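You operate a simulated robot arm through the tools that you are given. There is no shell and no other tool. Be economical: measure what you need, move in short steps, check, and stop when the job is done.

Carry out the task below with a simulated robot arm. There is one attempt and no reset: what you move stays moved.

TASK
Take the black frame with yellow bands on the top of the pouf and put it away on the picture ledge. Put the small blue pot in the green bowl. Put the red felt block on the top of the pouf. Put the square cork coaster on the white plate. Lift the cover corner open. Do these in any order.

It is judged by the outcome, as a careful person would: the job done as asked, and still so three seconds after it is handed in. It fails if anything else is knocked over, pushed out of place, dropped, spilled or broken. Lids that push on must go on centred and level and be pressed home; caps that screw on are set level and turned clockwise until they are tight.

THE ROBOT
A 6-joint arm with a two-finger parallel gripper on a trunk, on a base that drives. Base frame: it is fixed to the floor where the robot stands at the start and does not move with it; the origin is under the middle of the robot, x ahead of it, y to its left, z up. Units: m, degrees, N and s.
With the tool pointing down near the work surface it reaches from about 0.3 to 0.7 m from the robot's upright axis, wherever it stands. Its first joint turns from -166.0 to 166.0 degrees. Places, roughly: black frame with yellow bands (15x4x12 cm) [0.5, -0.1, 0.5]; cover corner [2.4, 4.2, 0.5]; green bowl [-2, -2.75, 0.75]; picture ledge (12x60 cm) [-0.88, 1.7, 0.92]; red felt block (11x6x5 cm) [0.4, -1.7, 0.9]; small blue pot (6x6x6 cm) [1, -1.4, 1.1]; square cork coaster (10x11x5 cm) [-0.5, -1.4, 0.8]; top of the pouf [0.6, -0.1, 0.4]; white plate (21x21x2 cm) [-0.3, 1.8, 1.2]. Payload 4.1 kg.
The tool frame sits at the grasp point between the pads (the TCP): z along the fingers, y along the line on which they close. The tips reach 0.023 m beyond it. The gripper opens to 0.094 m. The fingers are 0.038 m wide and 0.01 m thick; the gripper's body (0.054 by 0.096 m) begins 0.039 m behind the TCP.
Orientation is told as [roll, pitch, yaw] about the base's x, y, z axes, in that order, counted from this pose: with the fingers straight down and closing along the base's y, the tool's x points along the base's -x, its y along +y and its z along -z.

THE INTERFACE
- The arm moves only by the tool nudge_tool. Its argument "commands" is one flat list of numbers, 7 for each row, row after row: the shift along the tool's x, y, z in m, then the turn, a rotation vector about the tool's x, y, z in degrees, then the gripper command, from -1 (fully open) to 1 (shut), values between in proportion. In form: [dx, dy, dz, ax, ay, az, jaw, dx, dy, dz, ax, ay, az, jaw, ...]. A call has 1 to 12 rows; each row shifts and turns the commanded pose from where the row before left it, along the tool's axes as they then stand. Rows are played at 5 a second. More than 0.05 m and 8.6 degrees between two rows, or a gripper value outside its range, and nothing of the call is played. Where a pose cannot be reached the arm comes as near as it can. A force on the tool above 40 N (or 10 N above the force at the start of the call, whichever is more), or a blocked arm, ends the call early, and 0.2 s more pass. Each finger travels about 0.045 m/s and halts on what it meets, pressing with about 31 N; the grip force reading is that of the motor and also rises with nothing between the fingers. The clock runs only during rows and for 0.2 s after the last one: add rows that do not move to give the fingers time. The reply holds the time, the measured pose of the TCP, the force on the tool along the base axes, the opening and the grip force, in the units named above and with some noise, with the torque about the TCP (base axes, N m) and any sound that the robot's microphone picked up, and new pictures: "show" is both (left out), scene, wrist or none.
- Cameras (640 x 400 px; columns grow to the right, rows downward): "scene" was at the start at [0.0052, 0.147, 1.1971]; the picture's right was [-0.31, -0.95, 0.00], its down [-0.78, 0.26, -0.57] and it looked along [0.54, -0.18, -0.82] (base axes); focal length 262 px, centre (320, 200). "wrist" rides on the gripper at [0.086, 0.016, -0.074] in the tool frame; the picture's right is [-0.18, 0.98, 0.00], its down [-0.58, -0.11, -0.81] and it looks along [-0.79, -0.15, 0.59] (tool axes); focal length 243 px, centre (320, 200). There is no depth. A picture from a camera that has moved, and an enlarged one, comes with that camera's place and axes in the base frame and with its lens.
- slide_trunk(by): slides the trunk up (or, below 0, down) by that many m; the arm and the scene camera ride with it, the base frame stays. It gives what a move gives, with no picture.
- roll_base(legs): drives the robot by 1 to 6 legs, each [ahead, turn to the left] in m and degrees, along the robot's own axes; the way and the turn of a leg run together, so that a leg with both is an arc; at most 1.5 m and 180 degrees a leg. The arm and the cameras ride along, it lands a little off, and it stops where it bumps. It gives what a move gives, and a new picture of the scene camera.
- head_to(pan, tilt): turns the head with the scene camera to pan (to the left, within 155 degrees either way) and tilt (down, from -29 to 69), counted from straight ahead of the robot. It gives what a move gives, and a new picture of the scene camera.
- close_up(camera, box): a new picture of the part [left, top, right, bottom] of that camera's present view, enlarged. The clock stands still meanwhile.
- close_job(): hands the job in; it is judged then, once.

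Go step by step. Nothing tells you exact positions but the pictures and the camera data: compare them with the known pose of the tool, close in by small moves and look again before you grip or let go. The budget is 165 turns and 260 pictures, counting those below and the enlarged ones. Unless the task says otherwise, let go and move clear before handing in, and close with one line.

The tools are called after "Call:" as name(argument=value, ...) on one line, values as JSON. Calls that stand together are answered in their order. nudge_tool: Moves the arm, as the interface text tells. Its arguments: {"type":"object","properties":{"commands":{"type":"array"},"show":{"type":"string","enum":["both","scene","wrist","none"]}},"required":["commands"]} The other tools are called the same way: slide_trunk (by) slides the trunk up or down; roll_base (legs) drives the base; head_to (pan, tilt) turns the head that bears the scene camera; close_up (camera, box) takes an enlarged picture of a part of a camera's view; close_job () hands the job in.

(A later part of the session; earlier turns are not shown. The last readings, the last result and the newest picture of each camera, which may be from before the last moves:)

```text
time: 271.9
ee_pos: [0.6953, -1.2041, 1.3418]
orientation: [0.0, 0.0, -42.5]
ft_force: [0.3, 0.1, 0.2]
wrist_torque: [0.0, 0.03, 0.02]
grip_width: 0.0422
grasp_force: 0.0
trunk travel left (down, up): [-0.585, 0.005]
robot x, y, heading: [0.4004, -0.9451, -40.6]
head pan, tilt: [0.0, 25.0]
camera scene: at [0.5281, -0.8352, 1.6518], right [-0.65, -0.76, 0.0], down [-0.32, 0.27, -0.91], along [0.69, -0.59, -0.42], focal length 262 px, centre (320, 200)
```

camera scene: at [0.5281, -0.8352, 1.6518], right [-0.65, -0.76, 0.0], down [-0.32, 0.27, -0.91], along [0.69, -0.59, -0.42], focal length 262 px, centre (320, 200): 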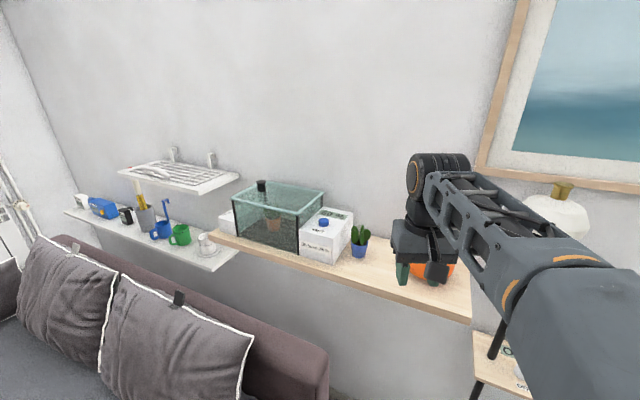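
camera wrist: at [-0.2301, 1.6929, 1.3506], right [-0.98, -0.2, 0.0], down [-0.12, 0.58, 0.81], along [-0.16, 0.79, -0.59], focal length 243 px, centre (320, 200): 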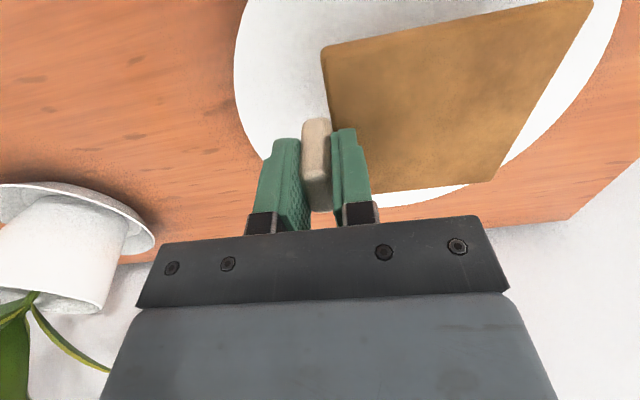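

The pot stands just right of the white MIST box, about 3–4 cm away. A close-up to locate it precisely.

Call:
close_up(camera="scene", box=[300, 190, 420, 280])

```text
4.44 times, centred on (360, 235) of scene
camera zoom: at [0.5281, -0.8352, 1.6518], right [-0.65, -0.76, 0.0], down [-0.32, 0.27, -0.91], along [0.69, -0.59, -0.42], focal length 1166 px, centre (142, 44)
```

zoom: 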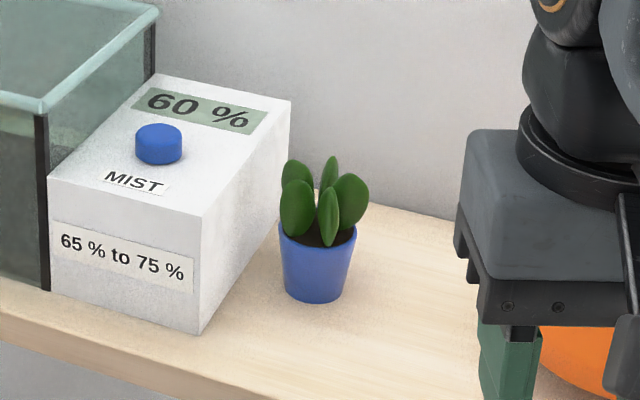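

The rim centre triangulates to (0.985, -1.395, 1.17), with leaves reaching 6 cm above it, so a tilted grip is needed. My current heading already points at it. First I'll turn the hand half a turn so its camera ends up on top.

Call:
nudge_tool(commands=[0, 0, 0, 0, 0, 8.4, 0.1, 0, 0, 0, 0, 0, 8.4, 0.1, 0, 0, 0, 0, 0, 8.4, 0.1, 0, 0, 0, 0, 0, 8.4, 0.1, 0, 0, 0, 0, 0, 8.4, 0.1, 0, 0, 0, 0, 0, 8.4, 0.1, 0, 0, 0, 0, 0, 8.4, 0.1, 0, 0, 0, 0, 0, 8.4, 0.1, 0, 0, 0, 0, 0, 8.4, 0.1, 0, 0, 0, 0, 0, 8.4, 0.1, 0, 0, 0, 0, 0, 8.4, 0.1, 0, 0, 0, 0, 0, 8.4, 0.1], show="none")

Call:
nudge_tool(commands=[0, 0, 0, 0, 0, 8.4, 0.1, 0, 0, 0, 0, 0, 8.4, 0.1, 0, 0, 0, 0, 0, 8.4, 0.1, 0, 0, 0, 0, 0, 8.4, 0.1, 0, 0, 0, 0, 0, 8.4, -0.2, 0, 0, 0, 0, 0, 8.4, -0.4, 0, 0, 0, 0, 0, 8.4, -0.6, 0, 0, 0, 0, 0, 8.4, -0.6, 0, 0, 0, 0, 0, 6.5, -0.6, 0, 0, 0, 0, 0, 0, -0.6], show="none")

Call:
roll_base(legs=[[0.15, 0]])

```text
time: 274.5
ee_pos: [0.6957, -1.2023, 1.3419]
orientation: [0.0, -0.1, -143.2]
ft_force: [-0.2, -0.5, 0.3]
wrist_torque: [0.0, 0.01, -0.02]
grip_width: 0.042
grasp_force: 0.1
trunk travel left (down, up): [-0.585, 0.005]
robot x, y, heading: [0.4001, -0.9428, -40.6]
head pan, tilt: [0.0, 25.0]
```

```text
time: 276.7
ee_pos: [0.6846, -1.215, 1.3429]
orientation: [-0.1, 0.1, 143.2]
ft_force: [-0.1, -0.2, -0.3]
wrist_torque: [-0.03, -0.03, 0.01]
grip_width: 0.0751
grasp_force: 0.0
out of reach, approached as far as the arm can: row 9
trunk travel left (down, up): [-0.585, 0.005]
robot x, y, heading: [0.3991, -0.9431, -40.5]
head pan, tilt: [0.0, 25.0]
```

```text
time: 278.1
ee_pos: [0.7984, -1.3145, 1.3415]
orientation: [0.0, 0.0, 143.3]
ft_force: [0.8, -1.2, -0.2]
wrist_torque: [0.02, 0.03, 0.0]
grip_width: 0.0754
grasp_force: 0.0
trunk travel left (down, up): [-0.585, 0.005]
robot x, y, heading: [0.5129, -1.0448, -40.3]
head pan, tilt: [0.0, 25.0]
camera scene: at [0.6432, -0.9336, 1.6517], right [-0.65, -0.76, 0.0], down [-0.32, 0.27, -0.91], along [0.69, -0.59, -0.42], focal length 262 px, centre (320, 200)
```

scene: 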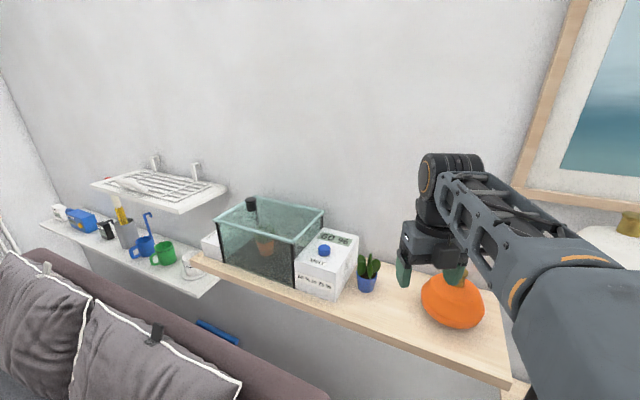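

The hand is flipped, near a wrist limit but sufficient. Now I'll tilt it 45° forward in place.

Call:
nudge_tool(commands=[0, 0, 0, 0, 7.5, 0, -0.6, 0, 0, 0, 0, 7.5, 0, -0.6, 0, 0, 0, 0, 7.5, 0, -0.6, 0, 0, 0, 0, 7.5, 0, -0.6, 0, 0, 0, 0, 7.5, 0, -0.6, 0, 0, 0, 0, 7.5, 0, -0.6, 0, 0, 0, 0, 0, 0, -0.6], show="both")

```text
time: 279.7
ee_pos: [0.7981, -1.3137, 1.342]
orientation: [-0.1, 45.2, 143.1]
ft_force: [-0.1, 0.5, -0.7]
wrist_torque: [-0.01, -0.03, -0.01]
grip_width: 0.0752
grasp_force: 0.1
trunk travel left (down, up): [-0.585, 0.005]
robot x, y, heading: [0.5137, -1.0378, -40.7]
head pan, tilt: [0.0, 25.0]
camera scene: at [0.6422, -0.9328, 1.6518], right [-0.65, -0.76, 0.0], down [-0.32, 0.27, -0.91], along [0.69, -0.59, -0.42], focal length 262 px, centre (320, 200)
camera wrist: at [0.7949, -1.3312, 1.4561], right [-0.69, -0.71, -0.13], down [-0.72, 0.67, 0.16], along [-0.02, 0.2, -0.98], focal length 243 px, centre (320, 200)
```

scene: 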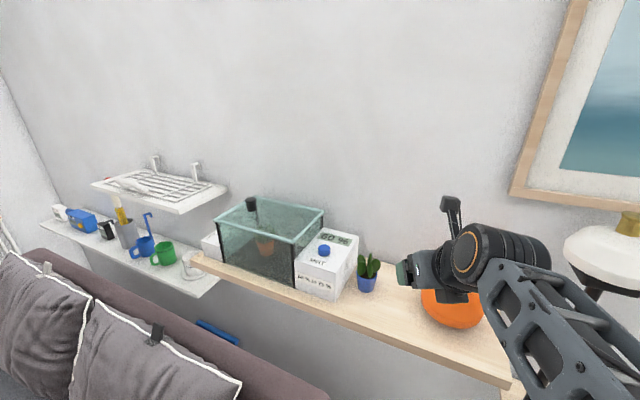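
wrist: 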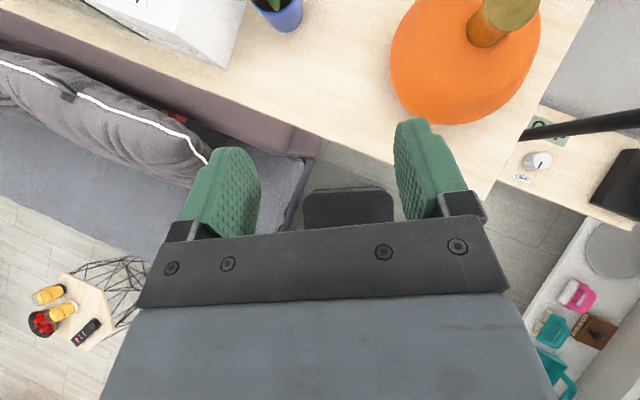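

The tilt worked and the hand is in line with the pot. I'll shift left 4.7 cm and advance part of the way along the fingers.

Call:
nudge_tool(commands=[0, -0.047, 0, 0, 0, 0, -0.65, 0, 0, 0.04, 0, 0, 0, -0.65, 0, 0, 0.04, 0, 0, 0, -0.65, 0, 0, 0.04, 0, 0, 0, -0.65, 0, 0, 0.03, 0, 0, 0, -0.65, 0, 0, 0, 0, 0, 0, -0.65], show="both")

```text
time: 281.1
ee_pos: [0.8988, -1.3551, 1.235]
orientation: [-0.1, 45.1, 143.2]
ft_force: [0.2, -0.4, 0.7]
wrist_torque: [-0.04, -0.01, -0.01]
grip_width: 0.0775
grasp_force: 0.0
out of reach, approached as far as the arm can: row 1
trunk travel left (down, up): [-0.585, 0.005]
robot x, y, heading: [0.5108, -1.0447, -40.1]
head pan, tilt: [0.0, 25.0]
camera scene: at [0.6421, -0.9327, 1.6518], right [-0.65, -0.76, 0.0], down [-0.32, 0.27, -0.91], along [0.69, -0.59, -0.42], focal length 262 px, centre (320, 200)
camera wrist: at [0.8964, -1.3722, 1.3485], right [-0.69, -0.71, -0.13], down [-0.72, 0.67, 0.16], along [-0.02, 0.2, -0.98], focal length 243 px, centre (320, 200)
```

scene: 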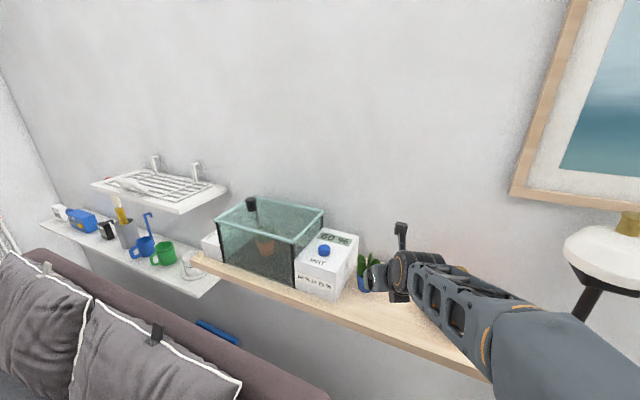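
wrist: 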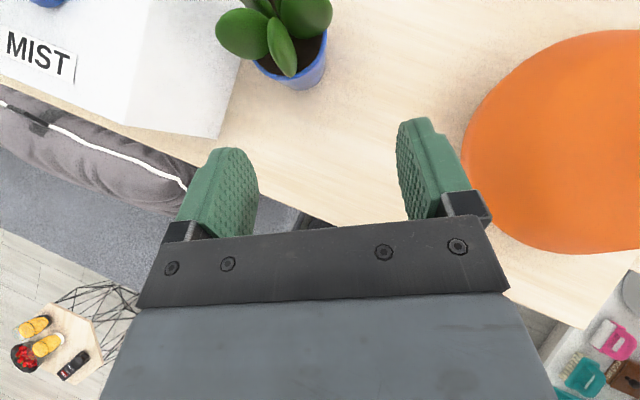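

The last sideways bit was limited by the wrist. I'll yaw the hand 6° left, which frees the wrist and keeps it farther from the box, then shift 1 cm and look.

Call:
nudge_tool(commands=[0, 0, 0, 4.24, 0, -4.24, -0.65, 0.0068, -0.0098, 0, 0, 0, 0, -0.65, 0, 0, 0.04, 0, 0, 0, -0.65, 0, 0, 0, 0, 0, 0, -0.65], show="wrist")

Call:
close_up(camera="scene", box=[320, 200, 460, 310])

```text
time: 282.1
ee_pos: [0.9331, -1.363, 1.2108]
orientation: [-0.1, 45.1, 149.3]
ft_force: [-0.2, -0.4, 0.3]
wrist_torque: [-0.01, -0.04, 0.01]
grip_width: 0.0775
grasp_force: 0.2
trunk travel left (down, up): [-0.585, 0.005]
robot x, y, heading: [0.5102, -1.0405, -40.7]
head pan, tilt: [0.0, 25.0]
camera wrist: at [0.9313, -1.3809, 1.3257], right [-0.61, -0.78, -0.13], down [-0.79, 0.59, 0.16], along [-0.04, 0.2, -0.98], focal length 243 px, centre (320, 200)
```

wrist: 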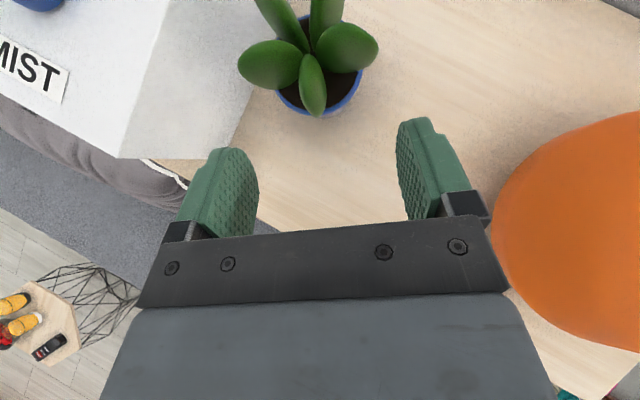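

```text
3.64 times, centred on (390, 255) of scene
camera zoom: at [0.6421, -0.9328, 1.6518], right [-0.65, -0.76, 0.0], down [-0.32, 0.27, -0.91], along [0.69, -0.59, -0.42], focal length 954 px, centre (66, 0)
```

zoom: 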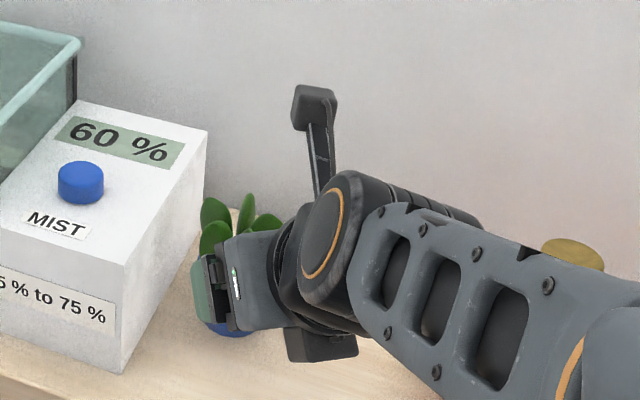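

The pot is centred on the approach line. I'll open a little wider to pass the leaves and advance 5 cm.

Call:
nudge_tool(commands=[0, 0, 0, 0, 0, 0, -0.87, 0, 0, 0.025, 0, 0, 0, -0.87, 0, 0, 0.025, 0, 0, 0, -0.87, 0, 0, 0, 0, 0, 0, -0.87], show="wrist")

Call:
close_up(camera="scene", box=[320, 200, 460, 310])

```text
time: 283.1
ee_pos: [0.963, -1.3815, 1.176]
orientation: [-0.1, 45.1, 149.3]
ft_force: [1.0, -0.2, 0.1]
wrist_torque: [0.01, -0.01, -0.02]
grip_width: 0.0877
grasp_force: 0.1
trunk travel left (down, up): [-0.585, 0.005]
robot x, y, heading: [0.5139, -1.0399, -40.7]
head pan, tilt: [0.0, 25.0]
camera wrist: at [0.9619, -1.3991, 1.2906], right [-0.61, -0.78, -0.13], down [-0.79, 0.59, 0.16], along [-0.05, 0.2, -0.98], focal length 243 px, centre (320, 200)
```

wrist: 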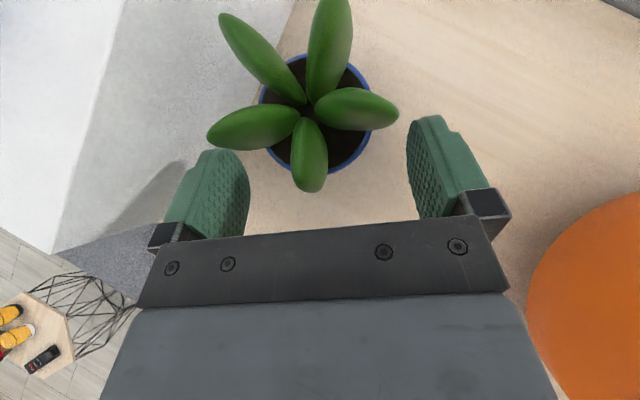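

```text
3.64 times, centred on (390, 255) of scene
camera zoom: at [0.6421, -0.9327, 1.6518], right [-0.65, -0.76, 0.0], down [-0.32, 0.27, -0.91], along [0.69, -0.59, -0.42], focal length 954 px, centre (66, 0)
```

zoom: 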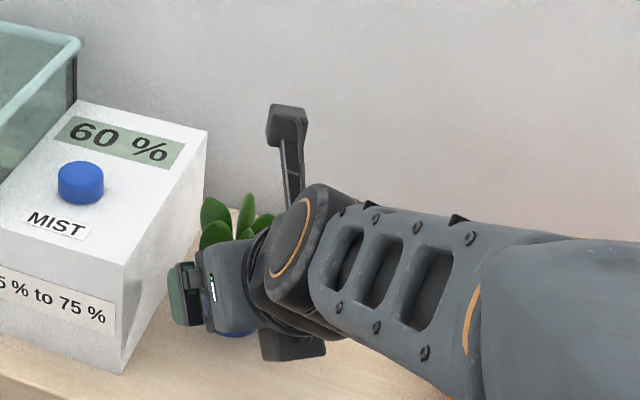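

One leaf reaches toward the left finger, so I'll open fully, shift 4 mm left and advance the last 2 cm.

Call:
nudge_tool(commands=[0, -0.004, 0, 0, 0, 0, -1, 0, 0, 0.01, 0, 0, 0, -1, 0, 0, 0.011, 0, 0, 0, -1, 0, 0, 0, 0, 0, 0, -1], show="wrist")

Call:
close_up(camera="scene", box=[320, 200, 460, 310])

```text
time: 284.1
ee_pos: [0.9749, -1.3851, 1.164]
orientation: [-0.1, 45.1, 149.1]
ft_force: [-14.8, 1.6, 9.0]
wrist_torque: [0.29, -0.39, 0.62]
grip_width: 0.092
grasp_force: 0.0
trunk travel left (down, up): [-0.585, 0.005]
robot x, y, heading: [0.5138, -1.0411, -40.5]
head pan, tilt: [0.0, 25.0]
camera wrist: at [0.9735, -1.4029, 1.2771], right [-0.61, -0.78, -0.13], down [-0.79, 0.6, 0.16], along [-0.04, 0.2, -0.98], focal length 243 px, centre (320, 200)
```

wrist: 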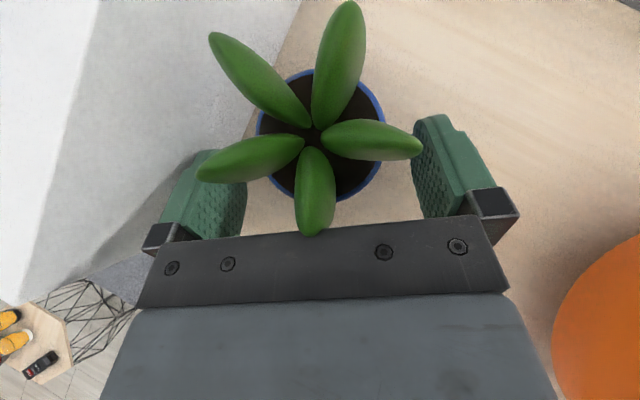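

```text
3.64 times, centred on (390, 255) of scene
camera zoom: at [0.6387, -0.9319, 1.6521], right [-0.65, -0.76, 0.0], down [-0.32, 0.27, -0.91], along [0.69, -0.59, -0.42], focal length 954 px, centre (66, 0)
```

zoom: 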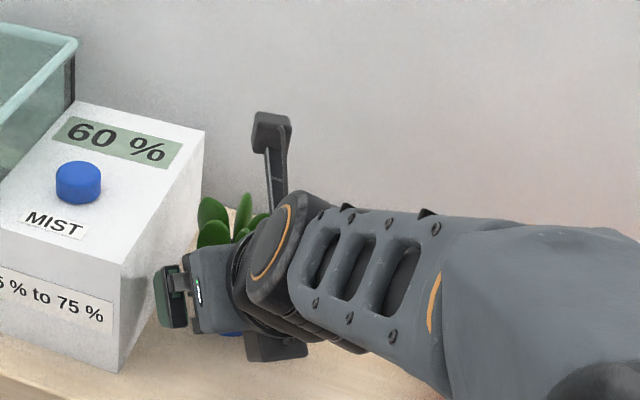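

The palm is just touching the front leaf. I'll back off 4 mm, slide up along the palm plane so the rim sits mid-pad, and close gently.

Call:
nudge_tool(commands=[0, 0.002, -0.005, 0, 0, 0, -1, 0.008, 0, 0, 0, 0, 0, -0.8, 0, 0, 0, 0, 0, 0, -0.6, 0, 0, 0, 0, 0, 0, -0.4], show="wrist")

```text
time: 285.1
ee_pos: [0.9788, -1.3879, 1.17]
orientation: [-0.2, 45.0, 149.3]
ft_force: [0.8, -1.0, 0.5]
wrist_torque: [-0.01, -0.01, 0.02]
grip_width: 0.0659
grasp_force: 0.0
trunk travel left (down, up): [-0.585, 0.005]
robot x, y, heading: [0.5104, -1.0406, -40.4]
head pan, tilt: [0.0, 25.0]
camera wrist: at [0.9777, -1.4056, 1.2842], right [-0.61, -0.78, -0.13], down [-0.79, 0.59, 0.16], along [-0.05, 0.2, -0.98], focal length 243 px, centre (320, 200)
```

wrist: 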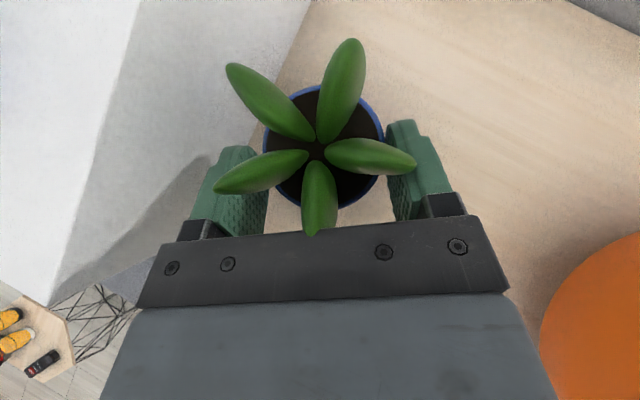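

No contact force now, and the pot rim is between the pads. Closing.

Call:
nudge_tool(commands=[0, 0.001, 0, 0, 0, 0, -0.1, 0, 0, 0, 0, 0, 0, 1, 0, 0, 0, 0, 0, 0, 1, 0, 0, 0, 0, 0, 0, 1], show="wrist")

```text
time: 286.1
ee_pos: [0.9776, -1.3895, 1.1685]
orientation: [-0.1, 45.1, 149.2]
ft_force: [0.0, 1.0, -0.6]
wrist_torque: [0.0, -0.01, 0.01]
grip_width: 0.0563
grasp_force: 31.3
trunk travel left (down, up): [-0.585, 0.005]
robot x, y, heading: [0.5102, -1.0412, -40.6]
head pan, tilt: [0.0, 25.0]
camera wrist: at [0.9771, -1.4064, 1.2844], right [-0.61, -0.78, -0.13], down [-0.79, 0.59, 0.16], along [-0.05, 0.2, -0.98], focal length 243 px, centre (320, 200)
```

wrist: 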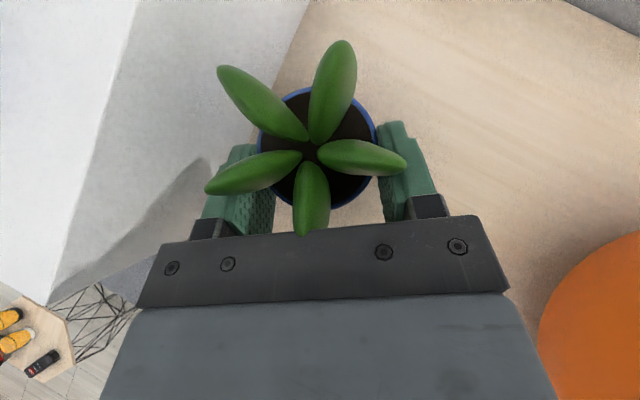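

Gripped at 0.056. I'll lift a little and check that it holds level.

Call:
nudge_tool(commands=[0.0071, 0, -0.0071, 0, 0, 0, 1, 0.0141, 0, -0.0141, 0, 0, 0, 1, 0.0141, 0, -0.0141, 0, 0, 0, 1, 0, 0, 0, 0, 0, 0, 1], show="wrist")

Call:
close_up(camera="scene", box=[320, 200, 460, 310])

```text
time: 287.1
ee_pos: [0.9776, -1.3882, 1.2206]
orientation: [-0.1, 45.0, 149.2]
ft_force: [-0.5, 0.1, -0.8]
wrist_torque: [0.02, 0.0, 0.0]
grip_width: 0.0561
grasp_force: 30.8
trunk travel left (down, up): [-0.585, 0.005]
robot x, y, heading: [0.5119, -1.0348, -40.3]
head pan, tilt: [0.0, 25.0]
camera wrist: at [0.9766, -1.4069, 1.3345], right [-0.61, -0.78, -0.13], down [-0.79, 0.59, 0.16], along [-0.05, 0.2, -0.98], focal length 243 px, centre (320, 200)
```

wrist: 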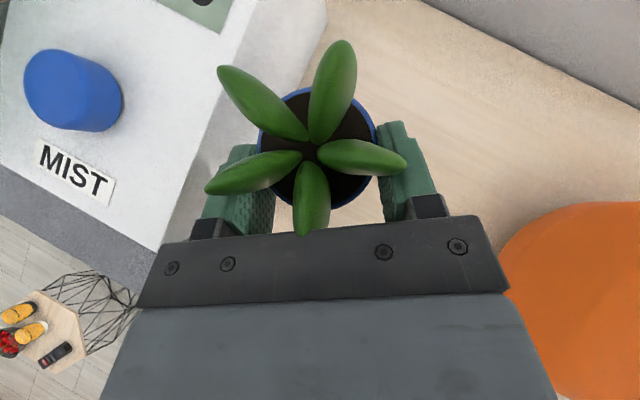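

```text
3.64 times, centred on (390, 255) of scene
camera zoom: at [0.6424, -0.933, 1.6517], right [-0.65, -0.76, 0.0], down [-0.32, 0.27, -0.91], along [0.69, -0.59, -0.42], focal length 954 px, centre (66, 0)
```

zoom: 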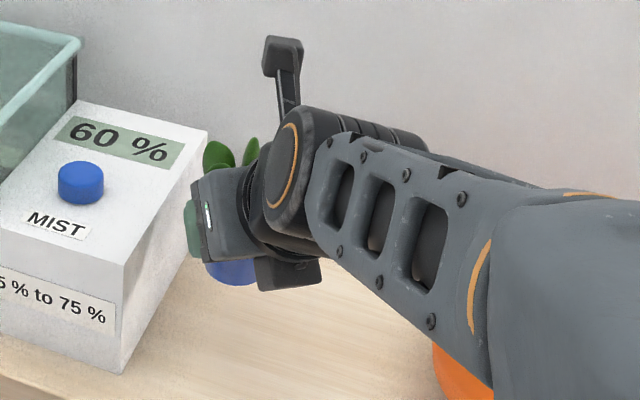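

It holds level. I'll raise it further and draw the arm back.

Call:
nudge_tool(commands=[0.03, 0, -0.03, 0, 0, 0, 1, 0.03, 0, -0.03, 0, 0, 0, 1, 0.02, 0, -0.02, 0, 0, 0, 1, -0.03, 0, -0.03, 0, 0, 0, 1, -0.03, 0, -0.03, 0, 0, 0, 1, -0.03, 0, -0.03, 0, 0, 0, 1, -0.02, 0, -0.02, 0, 0, 0, 1, 0, 0, 0, 0, 0, 0, 1], show="both")

```text
time: 288.9
ee_pos: [0.8452, -1.3093, 1.3329]
orientation: [-0.2, 45.0, 149.2]
ft_force: [0.2, -0.2, -1.0]
wrist_torque: [0.0, 0.04, 0.01]
grip_width: 0.0562
grasp_force: 31.0
trunk travel left (down, up): [-0.585, 0.005]
robot x, y, heading: [0.513, -1.0462, -40.7]
head pan, tilt: [0.0, 25.0]
camera scene: at [0.6425, -0.933, 1.6517], right [-0.65, -0.76, 0.0], down [-0.32, 0.27, -0.91], along [0.69, -0.59, -0.42], focal length 262 px, centre (320, 200)
camera wrist: at [0.8425, -1.3269, 1.447], right [-0.61, -0.78, -0.13], down [-0.79, 0.59, 0.16], along [-0.05, 0.2, -0.98], focal length 243 px, centre (320, 200)
```

scene: 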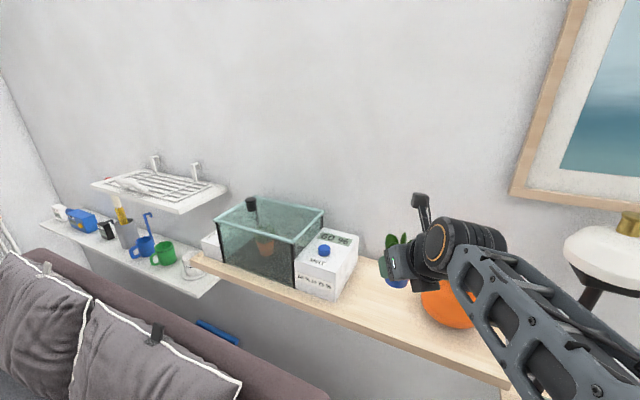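
wrist: 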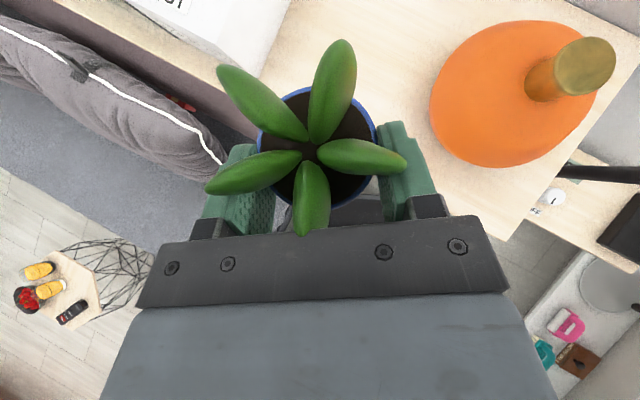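

The pot is lifted and clear. The way to the bowl goes around the north side of the dining table, so I'll back out past the pouf and head there in stages.

Call:
roll_base(legs=[[-0.5, 0], [0, 157.4], [0.695, 0], [0, 14.4], [0.807, 0], [0, 72.4]])

Call:
head_to(pan=15, tilt=25)

```text
time: 309.6
ee_pos: [-1.1032, 0.3384, 1.3332]
orientation: [-0.1, 45.0, 32.9]
ft_force: [-0.1, 0.1, -2.6]
wrist_torque: [0.01, -0.02, -0.03]
grip_width: 0.0563
grasp_force: 30.7
trunk travel left (down, up): [-0.585, 0.005]
robot x, y, heading: [-0.7134, 0.5167, -156.7]
head pan, tilt: [0.0, 25.0]
camera scene: at [-0.683, 0.354, 1.6517], right [-0.39, 0.92, 0.0], down [0.39, 0.17, -0.91], along [-0.83, -0.36, -0.42], focal length 262 px, centre (320, 200)
```

scene: 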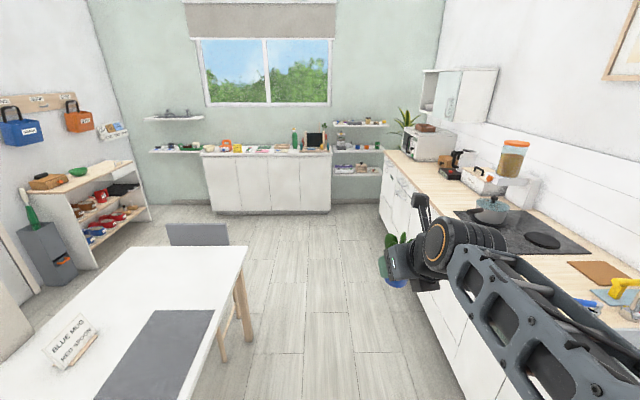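

```text
time: 310.4
ee_pos: [-1.1038, 0.3392, 1.3323]
orientation: [-0.1, 44.9, 32.9]
ft_force: [0.2, -0.1, -1.7]
wrist_torque: [-0.01, -0.01, -0.02]
grip_width: 0.0563
grasp_force: 31.2
trunk travel left (down, up): [-0.585, 0.005]
robot x, y, heading: [-0.7156, 0.5171, -157.1]
head pan, tilt: [15.0, 25.0]
camera scene: at [-0.6708, 0.3334, 1.6518], right [-0.62, 0.79, 0.0], down [0.33, 0.26, -0.91], along [-0.71, -0.56, -0.42], focal length 262 px, centre (320, 200)
```

scene: 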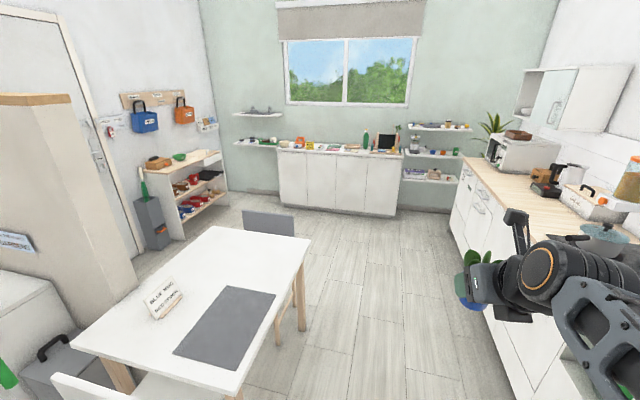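

The kitchen corridor is clear and the green bowl is on the unit at left. I'll drive along it, turn left toward the unit and approach.

Call:
roll_base(legs=[[1.5, 0.7], [0.92, 0], [0, 90], [1.1, 0]])

Call:
head_to(pan=0, tilt=35)

```text
time: 331.4
ee_pos: [-2.3336, -1.8342, 1.3329]
orientation: [-0.1, 44.9, 123.4]
ft_force: [0.6, 0.6, -1.3]
wrist_torque: [0.0, 0.05, 0.01]
grip_width: 0.0561
grasp_force: 31.2
trunk travel left (down, up): [-0.585, 0.005]
robot x, y, heading: [-2.5175, -1.4478, -66.4]
head pan, tilt: [15.0, 25.0]
camera scene: at [-2.3317, -1.3966, 1.6517], right [-0.78, -0.62, 0.0], down [-0.26, 0.33, -0.91], along [0.57, -0.71, -0.42], focal length 262 px, centre (320, 200)
```

scene: 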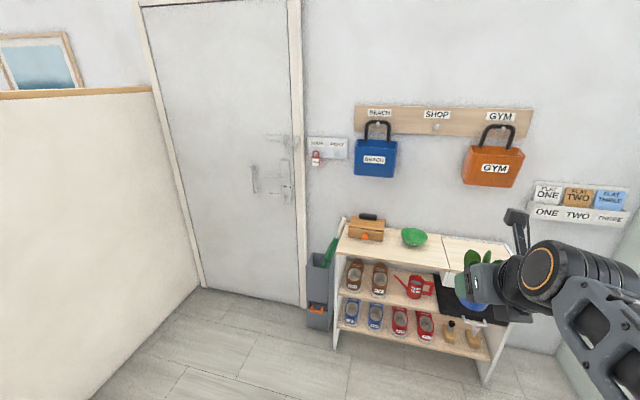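

```text
time: 332.1
ee_pos: [-2.3316, -1.8341, 1.3339]
orientation: [-0.1, 45.0, 123.4]
ft_force: [-0.2, 0.2, -1.7]
wrist_torque: [0.02, 0.0, 0.0]
grip_width: 0.0565
grasp_force: 31.3
trunk travel left (down, up): [-0.585, 0.005]
robot x, y, heading: [-2.5156, -1.4518, -66.1]
head pan, tilt: [0.0, 35.0]
camera scene: at [-2.3539, -1.405, 1.636], right [-0.92, -0.4, 0.0], down [-0.23, 0.52, -0.82], along [0.33, -0.75, -0.57], focal length 262 px, centre (320, 200)
```

scene: 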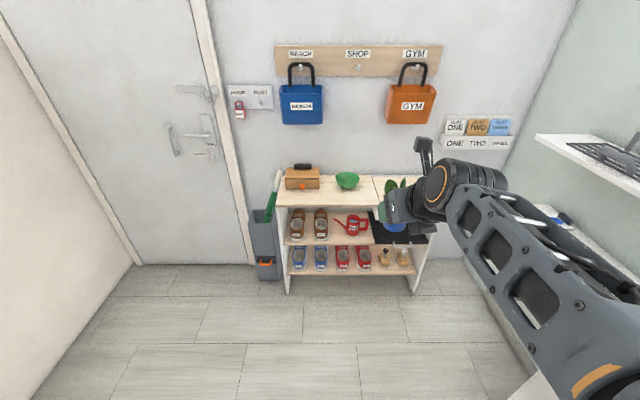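

The bowl is straight ahead at roughly (-1.93, -2.80), about 1.47 m away. I'll lower the trunk and roll 0.8 m closer.

Call:
slide_trunk(by=-0.35)

Call:
roll_base(legs=[[0.8, 0]])

Call:
head_to(pan=0, tilt=45)

```text
time: 335.6
ee_pos: [-2.3325, -1.8343, 0.9838]
orientation: [-0.1, 45.0, 123.4]
ft_force: [-0.1, -0.1, -1.8]
wrist_torque: [0.01, 0.02, 0.03]
grip_width: 0.0561
grasp_force: 31.3
trunk travel left (down, up): [-0.235, 0.355]
robot x, y, heading: [-2.514, -1.4471, -66.2]
head pan, tilt: [0.0, 35.0]
```

```text
time: 339.8
ee_pos: [-2.0133, -2.5674, 0.983]
orientation: [-0.1, 45.0, 123.4]
ft_force: [-0.2, 0.5, -2.2]
wrist_torque: [0.02, 0.01, 0.01]
grip_width: 0.0562
grasp_force: 31.6
trunk travel left (down, up): [-0.235, 0.355]
robot x, y, heading: [-2.1937, -2.1819, -66.3]
head pan, tilt: [0.0, 35.0]
camera scene: at [-2.033, -2.1379, 1.286], right [-0.92, -0.4, 0.0], down [-0.23, 0.53, -0.82], along [0.33, -0.75, -0.57], focal length 262 px, centre (320, 200)
```

scene: 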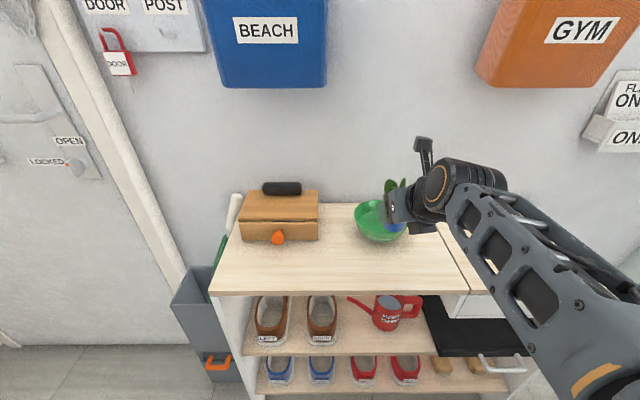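

```text
time: 340.6
ee_pos: [-2.012, -2.5664, 0.9829]
orientation: [0.0, 45.1, 123.4]
ft_force: [1.1, -0.8, -1.8]
wrist_torque: [-0.01, 0.01, -0.02]
grip_width: 0.0561
grasp_force: 30.8
trunk travel left (down, up): [-0.235, 0.355]
robot x, y, heading: [-2.1929, -2.1806, -66.5]
head pan, tilt: [0.0, 45.0]
camera scene: at [-2.0356, -2.1318, 1.2712], right [-0.92, -0.4, 0.0], down [-0.28, 0.65, -0.71], along [0.28, -0.65, -0.71], focal length 262 px, centre (320, 200)
```

scene: 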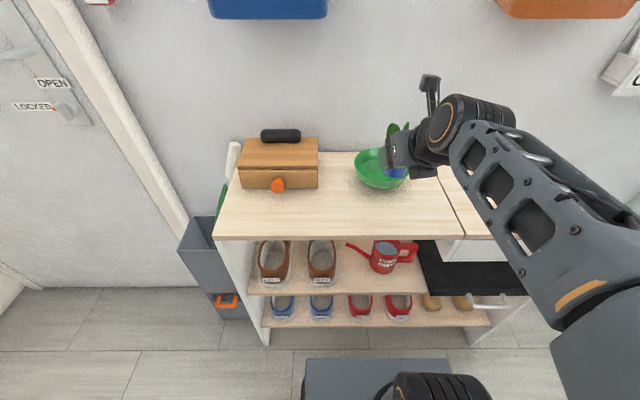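

The bowl is right in front, partly hidden by the hand. I'll take close views of the bowl and the held pot.

Call:
close_up(camera="scene", box=[330, 90, 470, 210])

Call:
close_up(camera="wrist", box=[0, 0, 640, 400])

```text
3.33 times, centred on (400, 150) of scene
camera zoom: at [-2.0356, -2.1318, 1.2712], right [-0.92, -0.4, 0.0], down [-0.28, 0.65, -0.71], along [0.28, -0.65, -0.71], focal length 875 px, centre (53, 367)
```

zoom: 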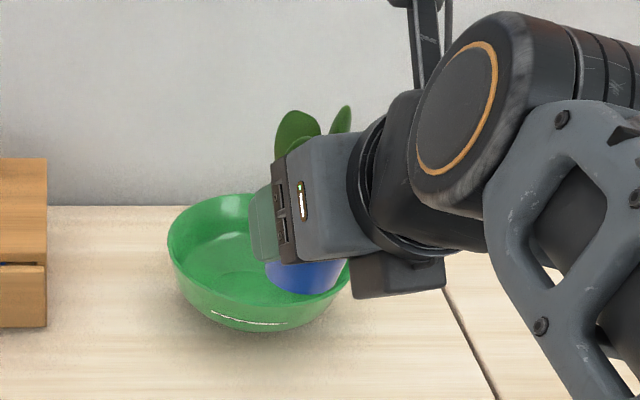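

```text
1.00 times, centred on (320, 200) of wrist (not enlarged: the box is as wide or as high as the picture)
camera zoom: at [-2.0215, -2.5828, 1.0971], right [-0.89, -0.43, -0.13], down [-0.45, 0.88, 0.16], along [0.05, 0.2, -0.98], focal length 243 px, centre (320, 200)
```

zoom: 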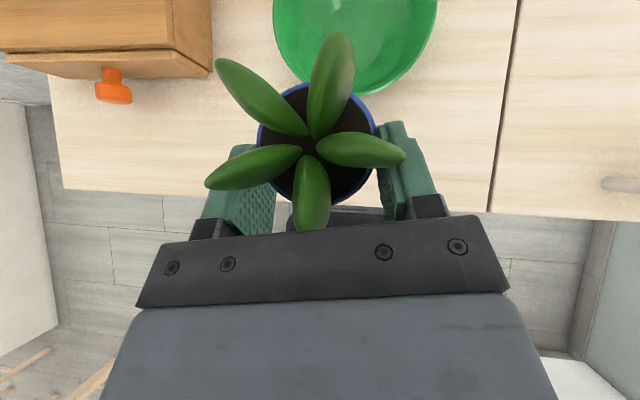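

The bowl's rim centre triangulates to (-1.965, -2.703, 0.85), about 15 cm across. I'll move the pot over its middle with clearance above the rim.

Call:
nudge_tool(commands=[-0.0141, 0, 0.0141, 0, 0, 0, 1, 0.0226, 0.0086, 0.0226, 0, 0, 0, 1, 0.0226, 0.0086, 0.0226, 0, 0, 0, 1, 0.0226, 0.0086, 0.0226, 0, 0, 0, 1, 0.0226, 0.0086, 0.0226, 0, 0, 0, 1, 0, 0, 0, 0, 0, 0, 1], show="wrist")

Call:
close_up(camera="scene", box=[310, 70, 470, 210])

```text
time: 342.0
ee_pos: [-1.9688, -2.6932, 0.9615]
orientation: [0.0, 45.0, 123.4]
ft_force: [0.3, -0.6, -1.1]
wrist_torque: [0.02, 0.01, -0.03]
grip_width: 0.0559
grasp_force: 31.2
trunk travel left (down, up): [-0.235, 0.355]
robot x, y, heading: [-2.196, -2.1834, -66.3]
head pan, tilt: [0.0, 45.0]
camera wrist: at [-1.9783, -2.7089, 1.0763], right [-0.89, -0.43, -0.13], down [-0.45, 0.88, 0.16], along [0.05, 0.2, -0.98], focal length 243 px, centre (320, 200)
```

wrist: 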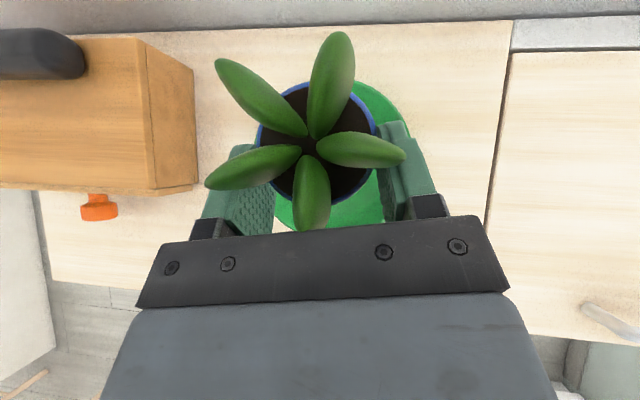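

```text
2.86 times, centred on (390, 140) of scene
camera zoom: at [-2.0356, -2.132, 1.2712], right [-0.92, -0.4, 0.0], down [-0.28, 0.65, -0.71], along [0.28, -0.65, -0.71], focal length 750 px, centre (120, 371)
```

zoom: 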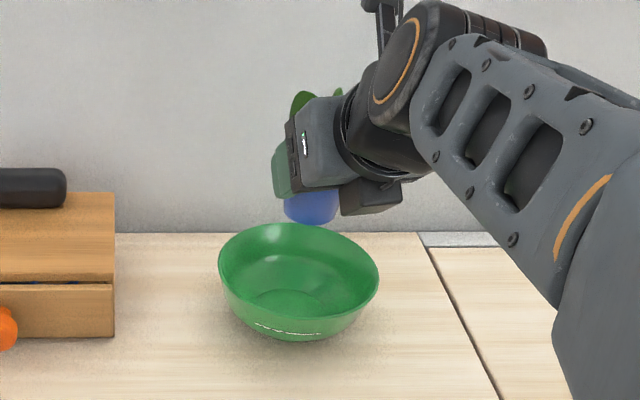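

The pot is over the bowl's centre. Lowering now.

Call:
nudge_tool(commands=[-0.0212, 0, 0.0212, 0, 0, 0, 1, -0.0212, 0, 0.0212, 0, 0, 0, 1, -0.0141, 0, 0.0141, 0, 0, 0, 1, 0.003, 0, 0.003, 0, 0, 0, 1, 0, 0, 0, 0, 0, 0, 1], show="wrist")

Call:
close_up(camera="scene", box=[310, 70, 470, 210])

```text
time: 343.2
ee_pos: [-1.9678, -2.6968, 0.8827]
orientation: [-0.1, 45.0, 123.4]
ft_force: [0.1, -0.1, -1.2]
wrist_torque: [0.03, 0.02, -0.02]
grip_width: 0.056
grasp_force: 30.8
trunk travel left (down, up): [-0.235, 0.355]
robot x, y, heading: [-2.1931, -2.1865, -66.6]
head pan, tilt: [0.0, 45.0]
camera wrist: at [-1.9769, -2.7116, 0.9969], right [-0.89, -0.43, -0.13], down [-0.45, 0.88, 0.16], along [0.05, 0.2, -0.98], focal length 243 px, centre (320, 200)
```

wrist: 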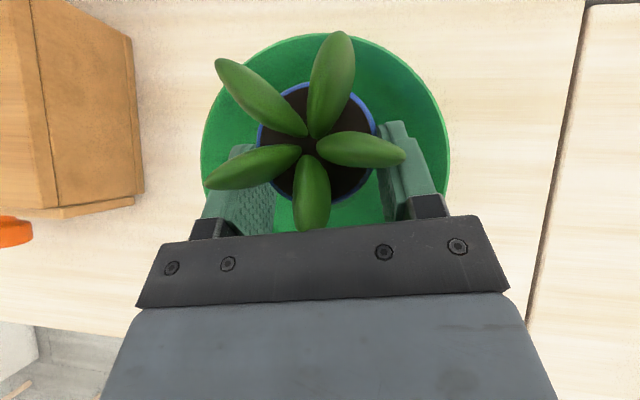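

```text
2.86 times, centred on (390, 140) of scene
camera zoom: at [-2.0356, -2.1319, 1.2712], right [-0.92, -0.4, 0.0], down [-0.28, 0.65, -0.71], along [0.28, -0.65, -0.71], focal length 750 px, centre (120, 371)
```

zoom: 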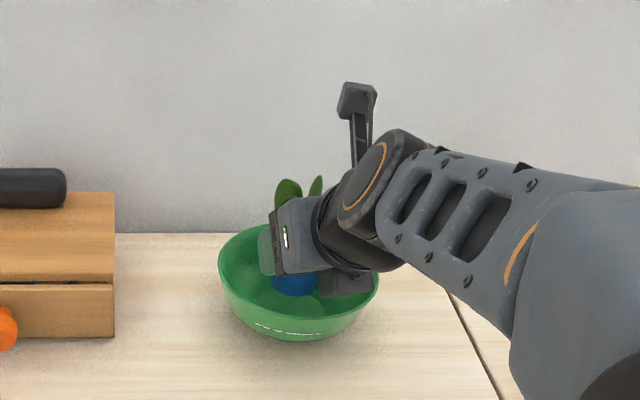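

The pot is in the bowl's mouth, clear all round. I'll continue gently to the bottom.

Call:
nudge_tool(commands=[-0.0106, 0, 0.0106, 0, 0, 0, 1, -0.0042, 0.002, 0.0042, 0, 0, 0, 1, -0.0028, 0, 0.0028, 0, 0, 0, 1, -0.0028, 0, 0.0028, 0, 0, 0, 1, -0.0021, 0, 0.0021, 0, 0, 0, 1, 0, 0, 0, 0, 0, 0, 1], show="wrist")

Call:
close_up(camera="scene", box=[310, 70, 470, 210])

```text
time: 344.5
ee_pos: [-1.9698, -2.698, 0.8587]
orientation: [0.1, 46.0, 123.6]
ft_force: [-1.3, 2.7, 14.5]
wrist_torque: [0.77, 0.49, -0.06]
grip_width: 0.056
grasp_force: 31.2
trunk travel left (down, up): [-0.235, 0.355]
robot x, y, heading: [-2.1935, -2.1839, -66.4]
head pan, tilt: [0.0, 45.0]
stopped in row 6: the force on the tool passed its limit at 42 N (the readings are from after the stop); the commanded pose is now the measured one
camera wrist: at [-1.9796, -2.7121, 0.9734], right [-0.89, -0.43, -0.13], down [-0.45, 0.88, 0.14], along [0.05, 0.18, -0.98], focal length 243 px, centre (320, 200)
```

wrist: 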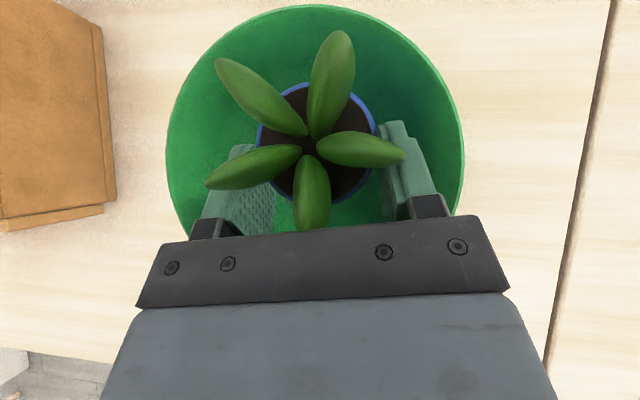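

```text
2.86 times, centred on (390, 140) of scene
camera zoom: at [-2.0363, -2.1303, 1.271], right [-0.92, -0.4, 0.0], down [-0.28, 0.65, -0.71], along [0.28, -0.65, -0.71], focal length 750 px, centre (120, 371)
```

zoom: 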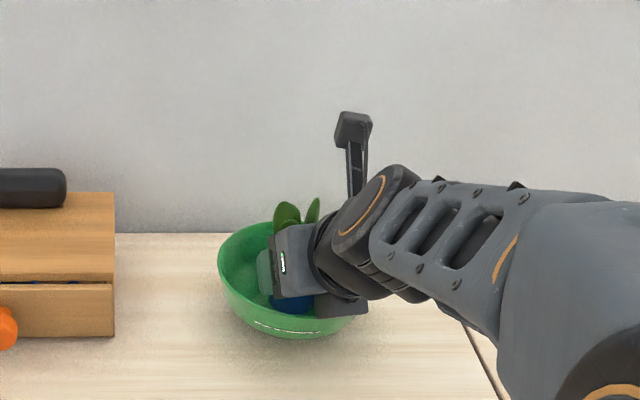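

The torque shows the hand's underside touched the near rim, not the pot the bottom. I'll back up a few mm, move 1 cm forward and lower again.

Call:
nudge_tool(commands=[0.0035, 0, -0.0035, 0, 0, 0, 1, 0.007, 0.001, 0.007, 0, 0, 0, 1, -0.0035, 0, 0.0035, 0, 0, 0, 1, -0.0028, 0, 0.0028, 0, 0, 0, 1, 0, 0, 0, 0, 0, 0, 1], show="wrist")

```text
time: 345.6
ee_pos: [-1.9653, -2.7068, 0.8607]
orientation: [0.4, 46.5, 123.7]
ft_force: [-0.4, 3.2, 16.0]
wrist_torque: [0.68, 0.47, -0.01]
grip_width: 0.0559
grasp_force: 30.8
trunk travel left (down, up): [-0.235, 0.355]
robot x, y, heading: [-2.1957, -2.1817, -66.5]
head pan, tilt: [0.0, 45.0]
stopped in row 5: the force on the tool passed its limit at 42 N (the readings are from after the stop); the commanded pose is now the measured one
camera wrist: at [-1.9753, -2.721, 0.9746], right [-0.89, -0.43, -0.13], down [-0.45, 0.88, 0.13], along [0.06, 0.17, -0.98], focal length 243 px, centre (320, 200)
```

wrist: 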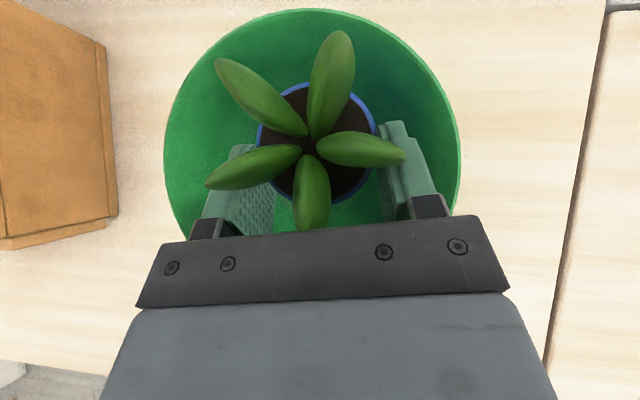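

The near rim still meets the hand's underside. I'll raise 3 cm, tip the hand 15° steeper so the underside clears, then look where the bowl is.

Call:
nudge_tool(commands=[0.0141, 0, -0.0141, 0, 0, 0, 1, 0.0141, 0, -0.0141, 0, 0, 0, 1, 0, 0, 0, 0, -7.5, 0, 1, 0, 0, 0, 0, -7.5, 0, 1, 0, 0, 0, 0, 0, 0, 1], show="wrist")

Call:
close_up(camera="scene", box=[310, 70, 470, 210])

```text
time: 346.8
ee_pos: [-1.9658, -2.709, 0.8961]
orientation: [0.3, 31.1, 123.6]
ft_force: [0.2, 0.5, -2.1]
wrist_torque: [0.03, -0.02, 0.01]
grip_width: 0.0562
grasp_force: 30.9
trunk travel left (down, up): [-0.235, 0.355]
robot x, y, heading: [-2.1946, -2.1791, -66.3]
head pan, tilt: [0.0, 45.0]
camera wrist: at [-1.9591, -2.7459, 1.0058], right [-0.91, -0.41, -0.09], down [-0.41, 0.82, 0.39], along [-0.08, 0.39, -0.92], focal length 243 px, centre (320, 200)
```

wrist: 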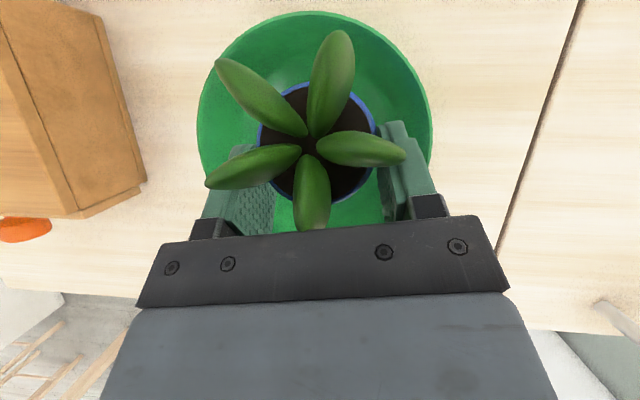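

```text
2.86 times, centred on (390, 140) of scene
camera zoom: at [-2.0357, -2.1318, 1.2712], right [-0.92, -0.4, 0.0], down [-0.28, 0.65, -0.71], along [0.28, -0.65, -0.71], focal length 750 px, centre (120, 371)
```

zoom: 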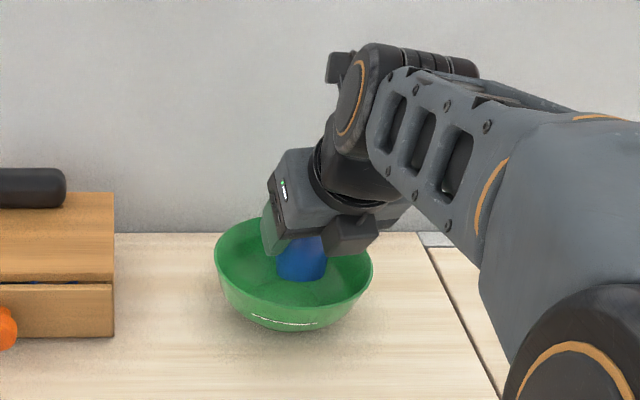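

The hand is steeper now and the bowl shifted only about 1 cm. I'll move 6 mm forward and lower again, watching where contact appears.

Call:
nudge_tool(commands=[0.0051, 0, 0.0031, 0, 0, 0, 1, -0.0103, 0, 0.0171, 0, 0, 0, 1, -0.0052, 0, 0.0086, 0, 0, 0, 1, -0.0026, 0, 0.0043, 0, 0, 0, 1, -0.0021, 0, 0.0034, 0, 0, 0, 1, 0, 0, 0, 0, 0, 0, 1], show="wrist")

Call:
close_up(camera="scene", box=[310, 70, 470, 210])

```text
time: 348.2
ee_pos: [-1.963, -2.7129, 0.8606]
orientation: [0.3, 31.6, 123.5]
ft_force: [-0.3, -0.2, 24.0]
wrist_torque: [-0.61, -0.37, -0.01]
grip_width: 0.0565
grasp_force: 30.8
trunk travel left (down, up): [-0.235, 0.355]
robot x, y, heading: [-2.1934, -2.1775, -66.3]
head pan, tilt: [0.0, 45.0]
camera wrist: at [-1.9567, -2.7498, 0.9699], right [-0.91, -0.41, -0.09], down [-0.41, 0.83, 0.38], along [-0.08, 0.38, -0.92], focal length 243 px, centre (320, 200)
```

wrist: 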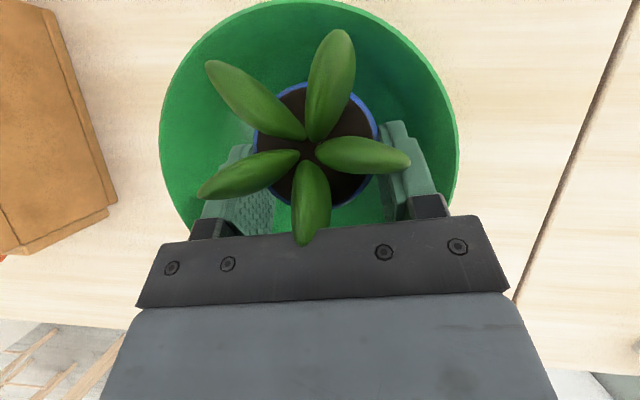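

```text
2.86 times, centred on (390, 140) of scene
camera zoom: at [-2.0365, -2.1299, 1.2714], right [-0.92, -0.4, 0.0], down [-0.28, 0.65, -0.71], along [0.28, -0.65, -0.71], focal length 750 px, centre (120, 371)
```

zoom: 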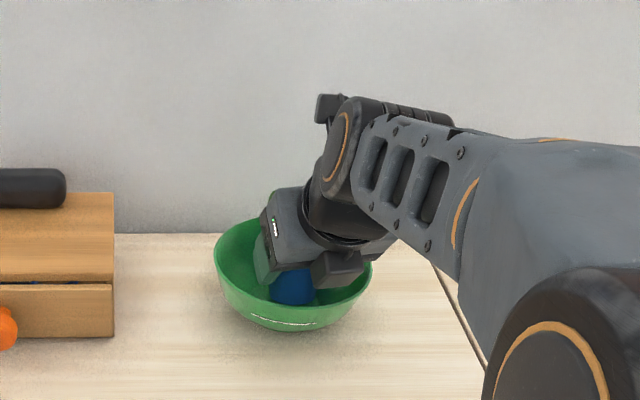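

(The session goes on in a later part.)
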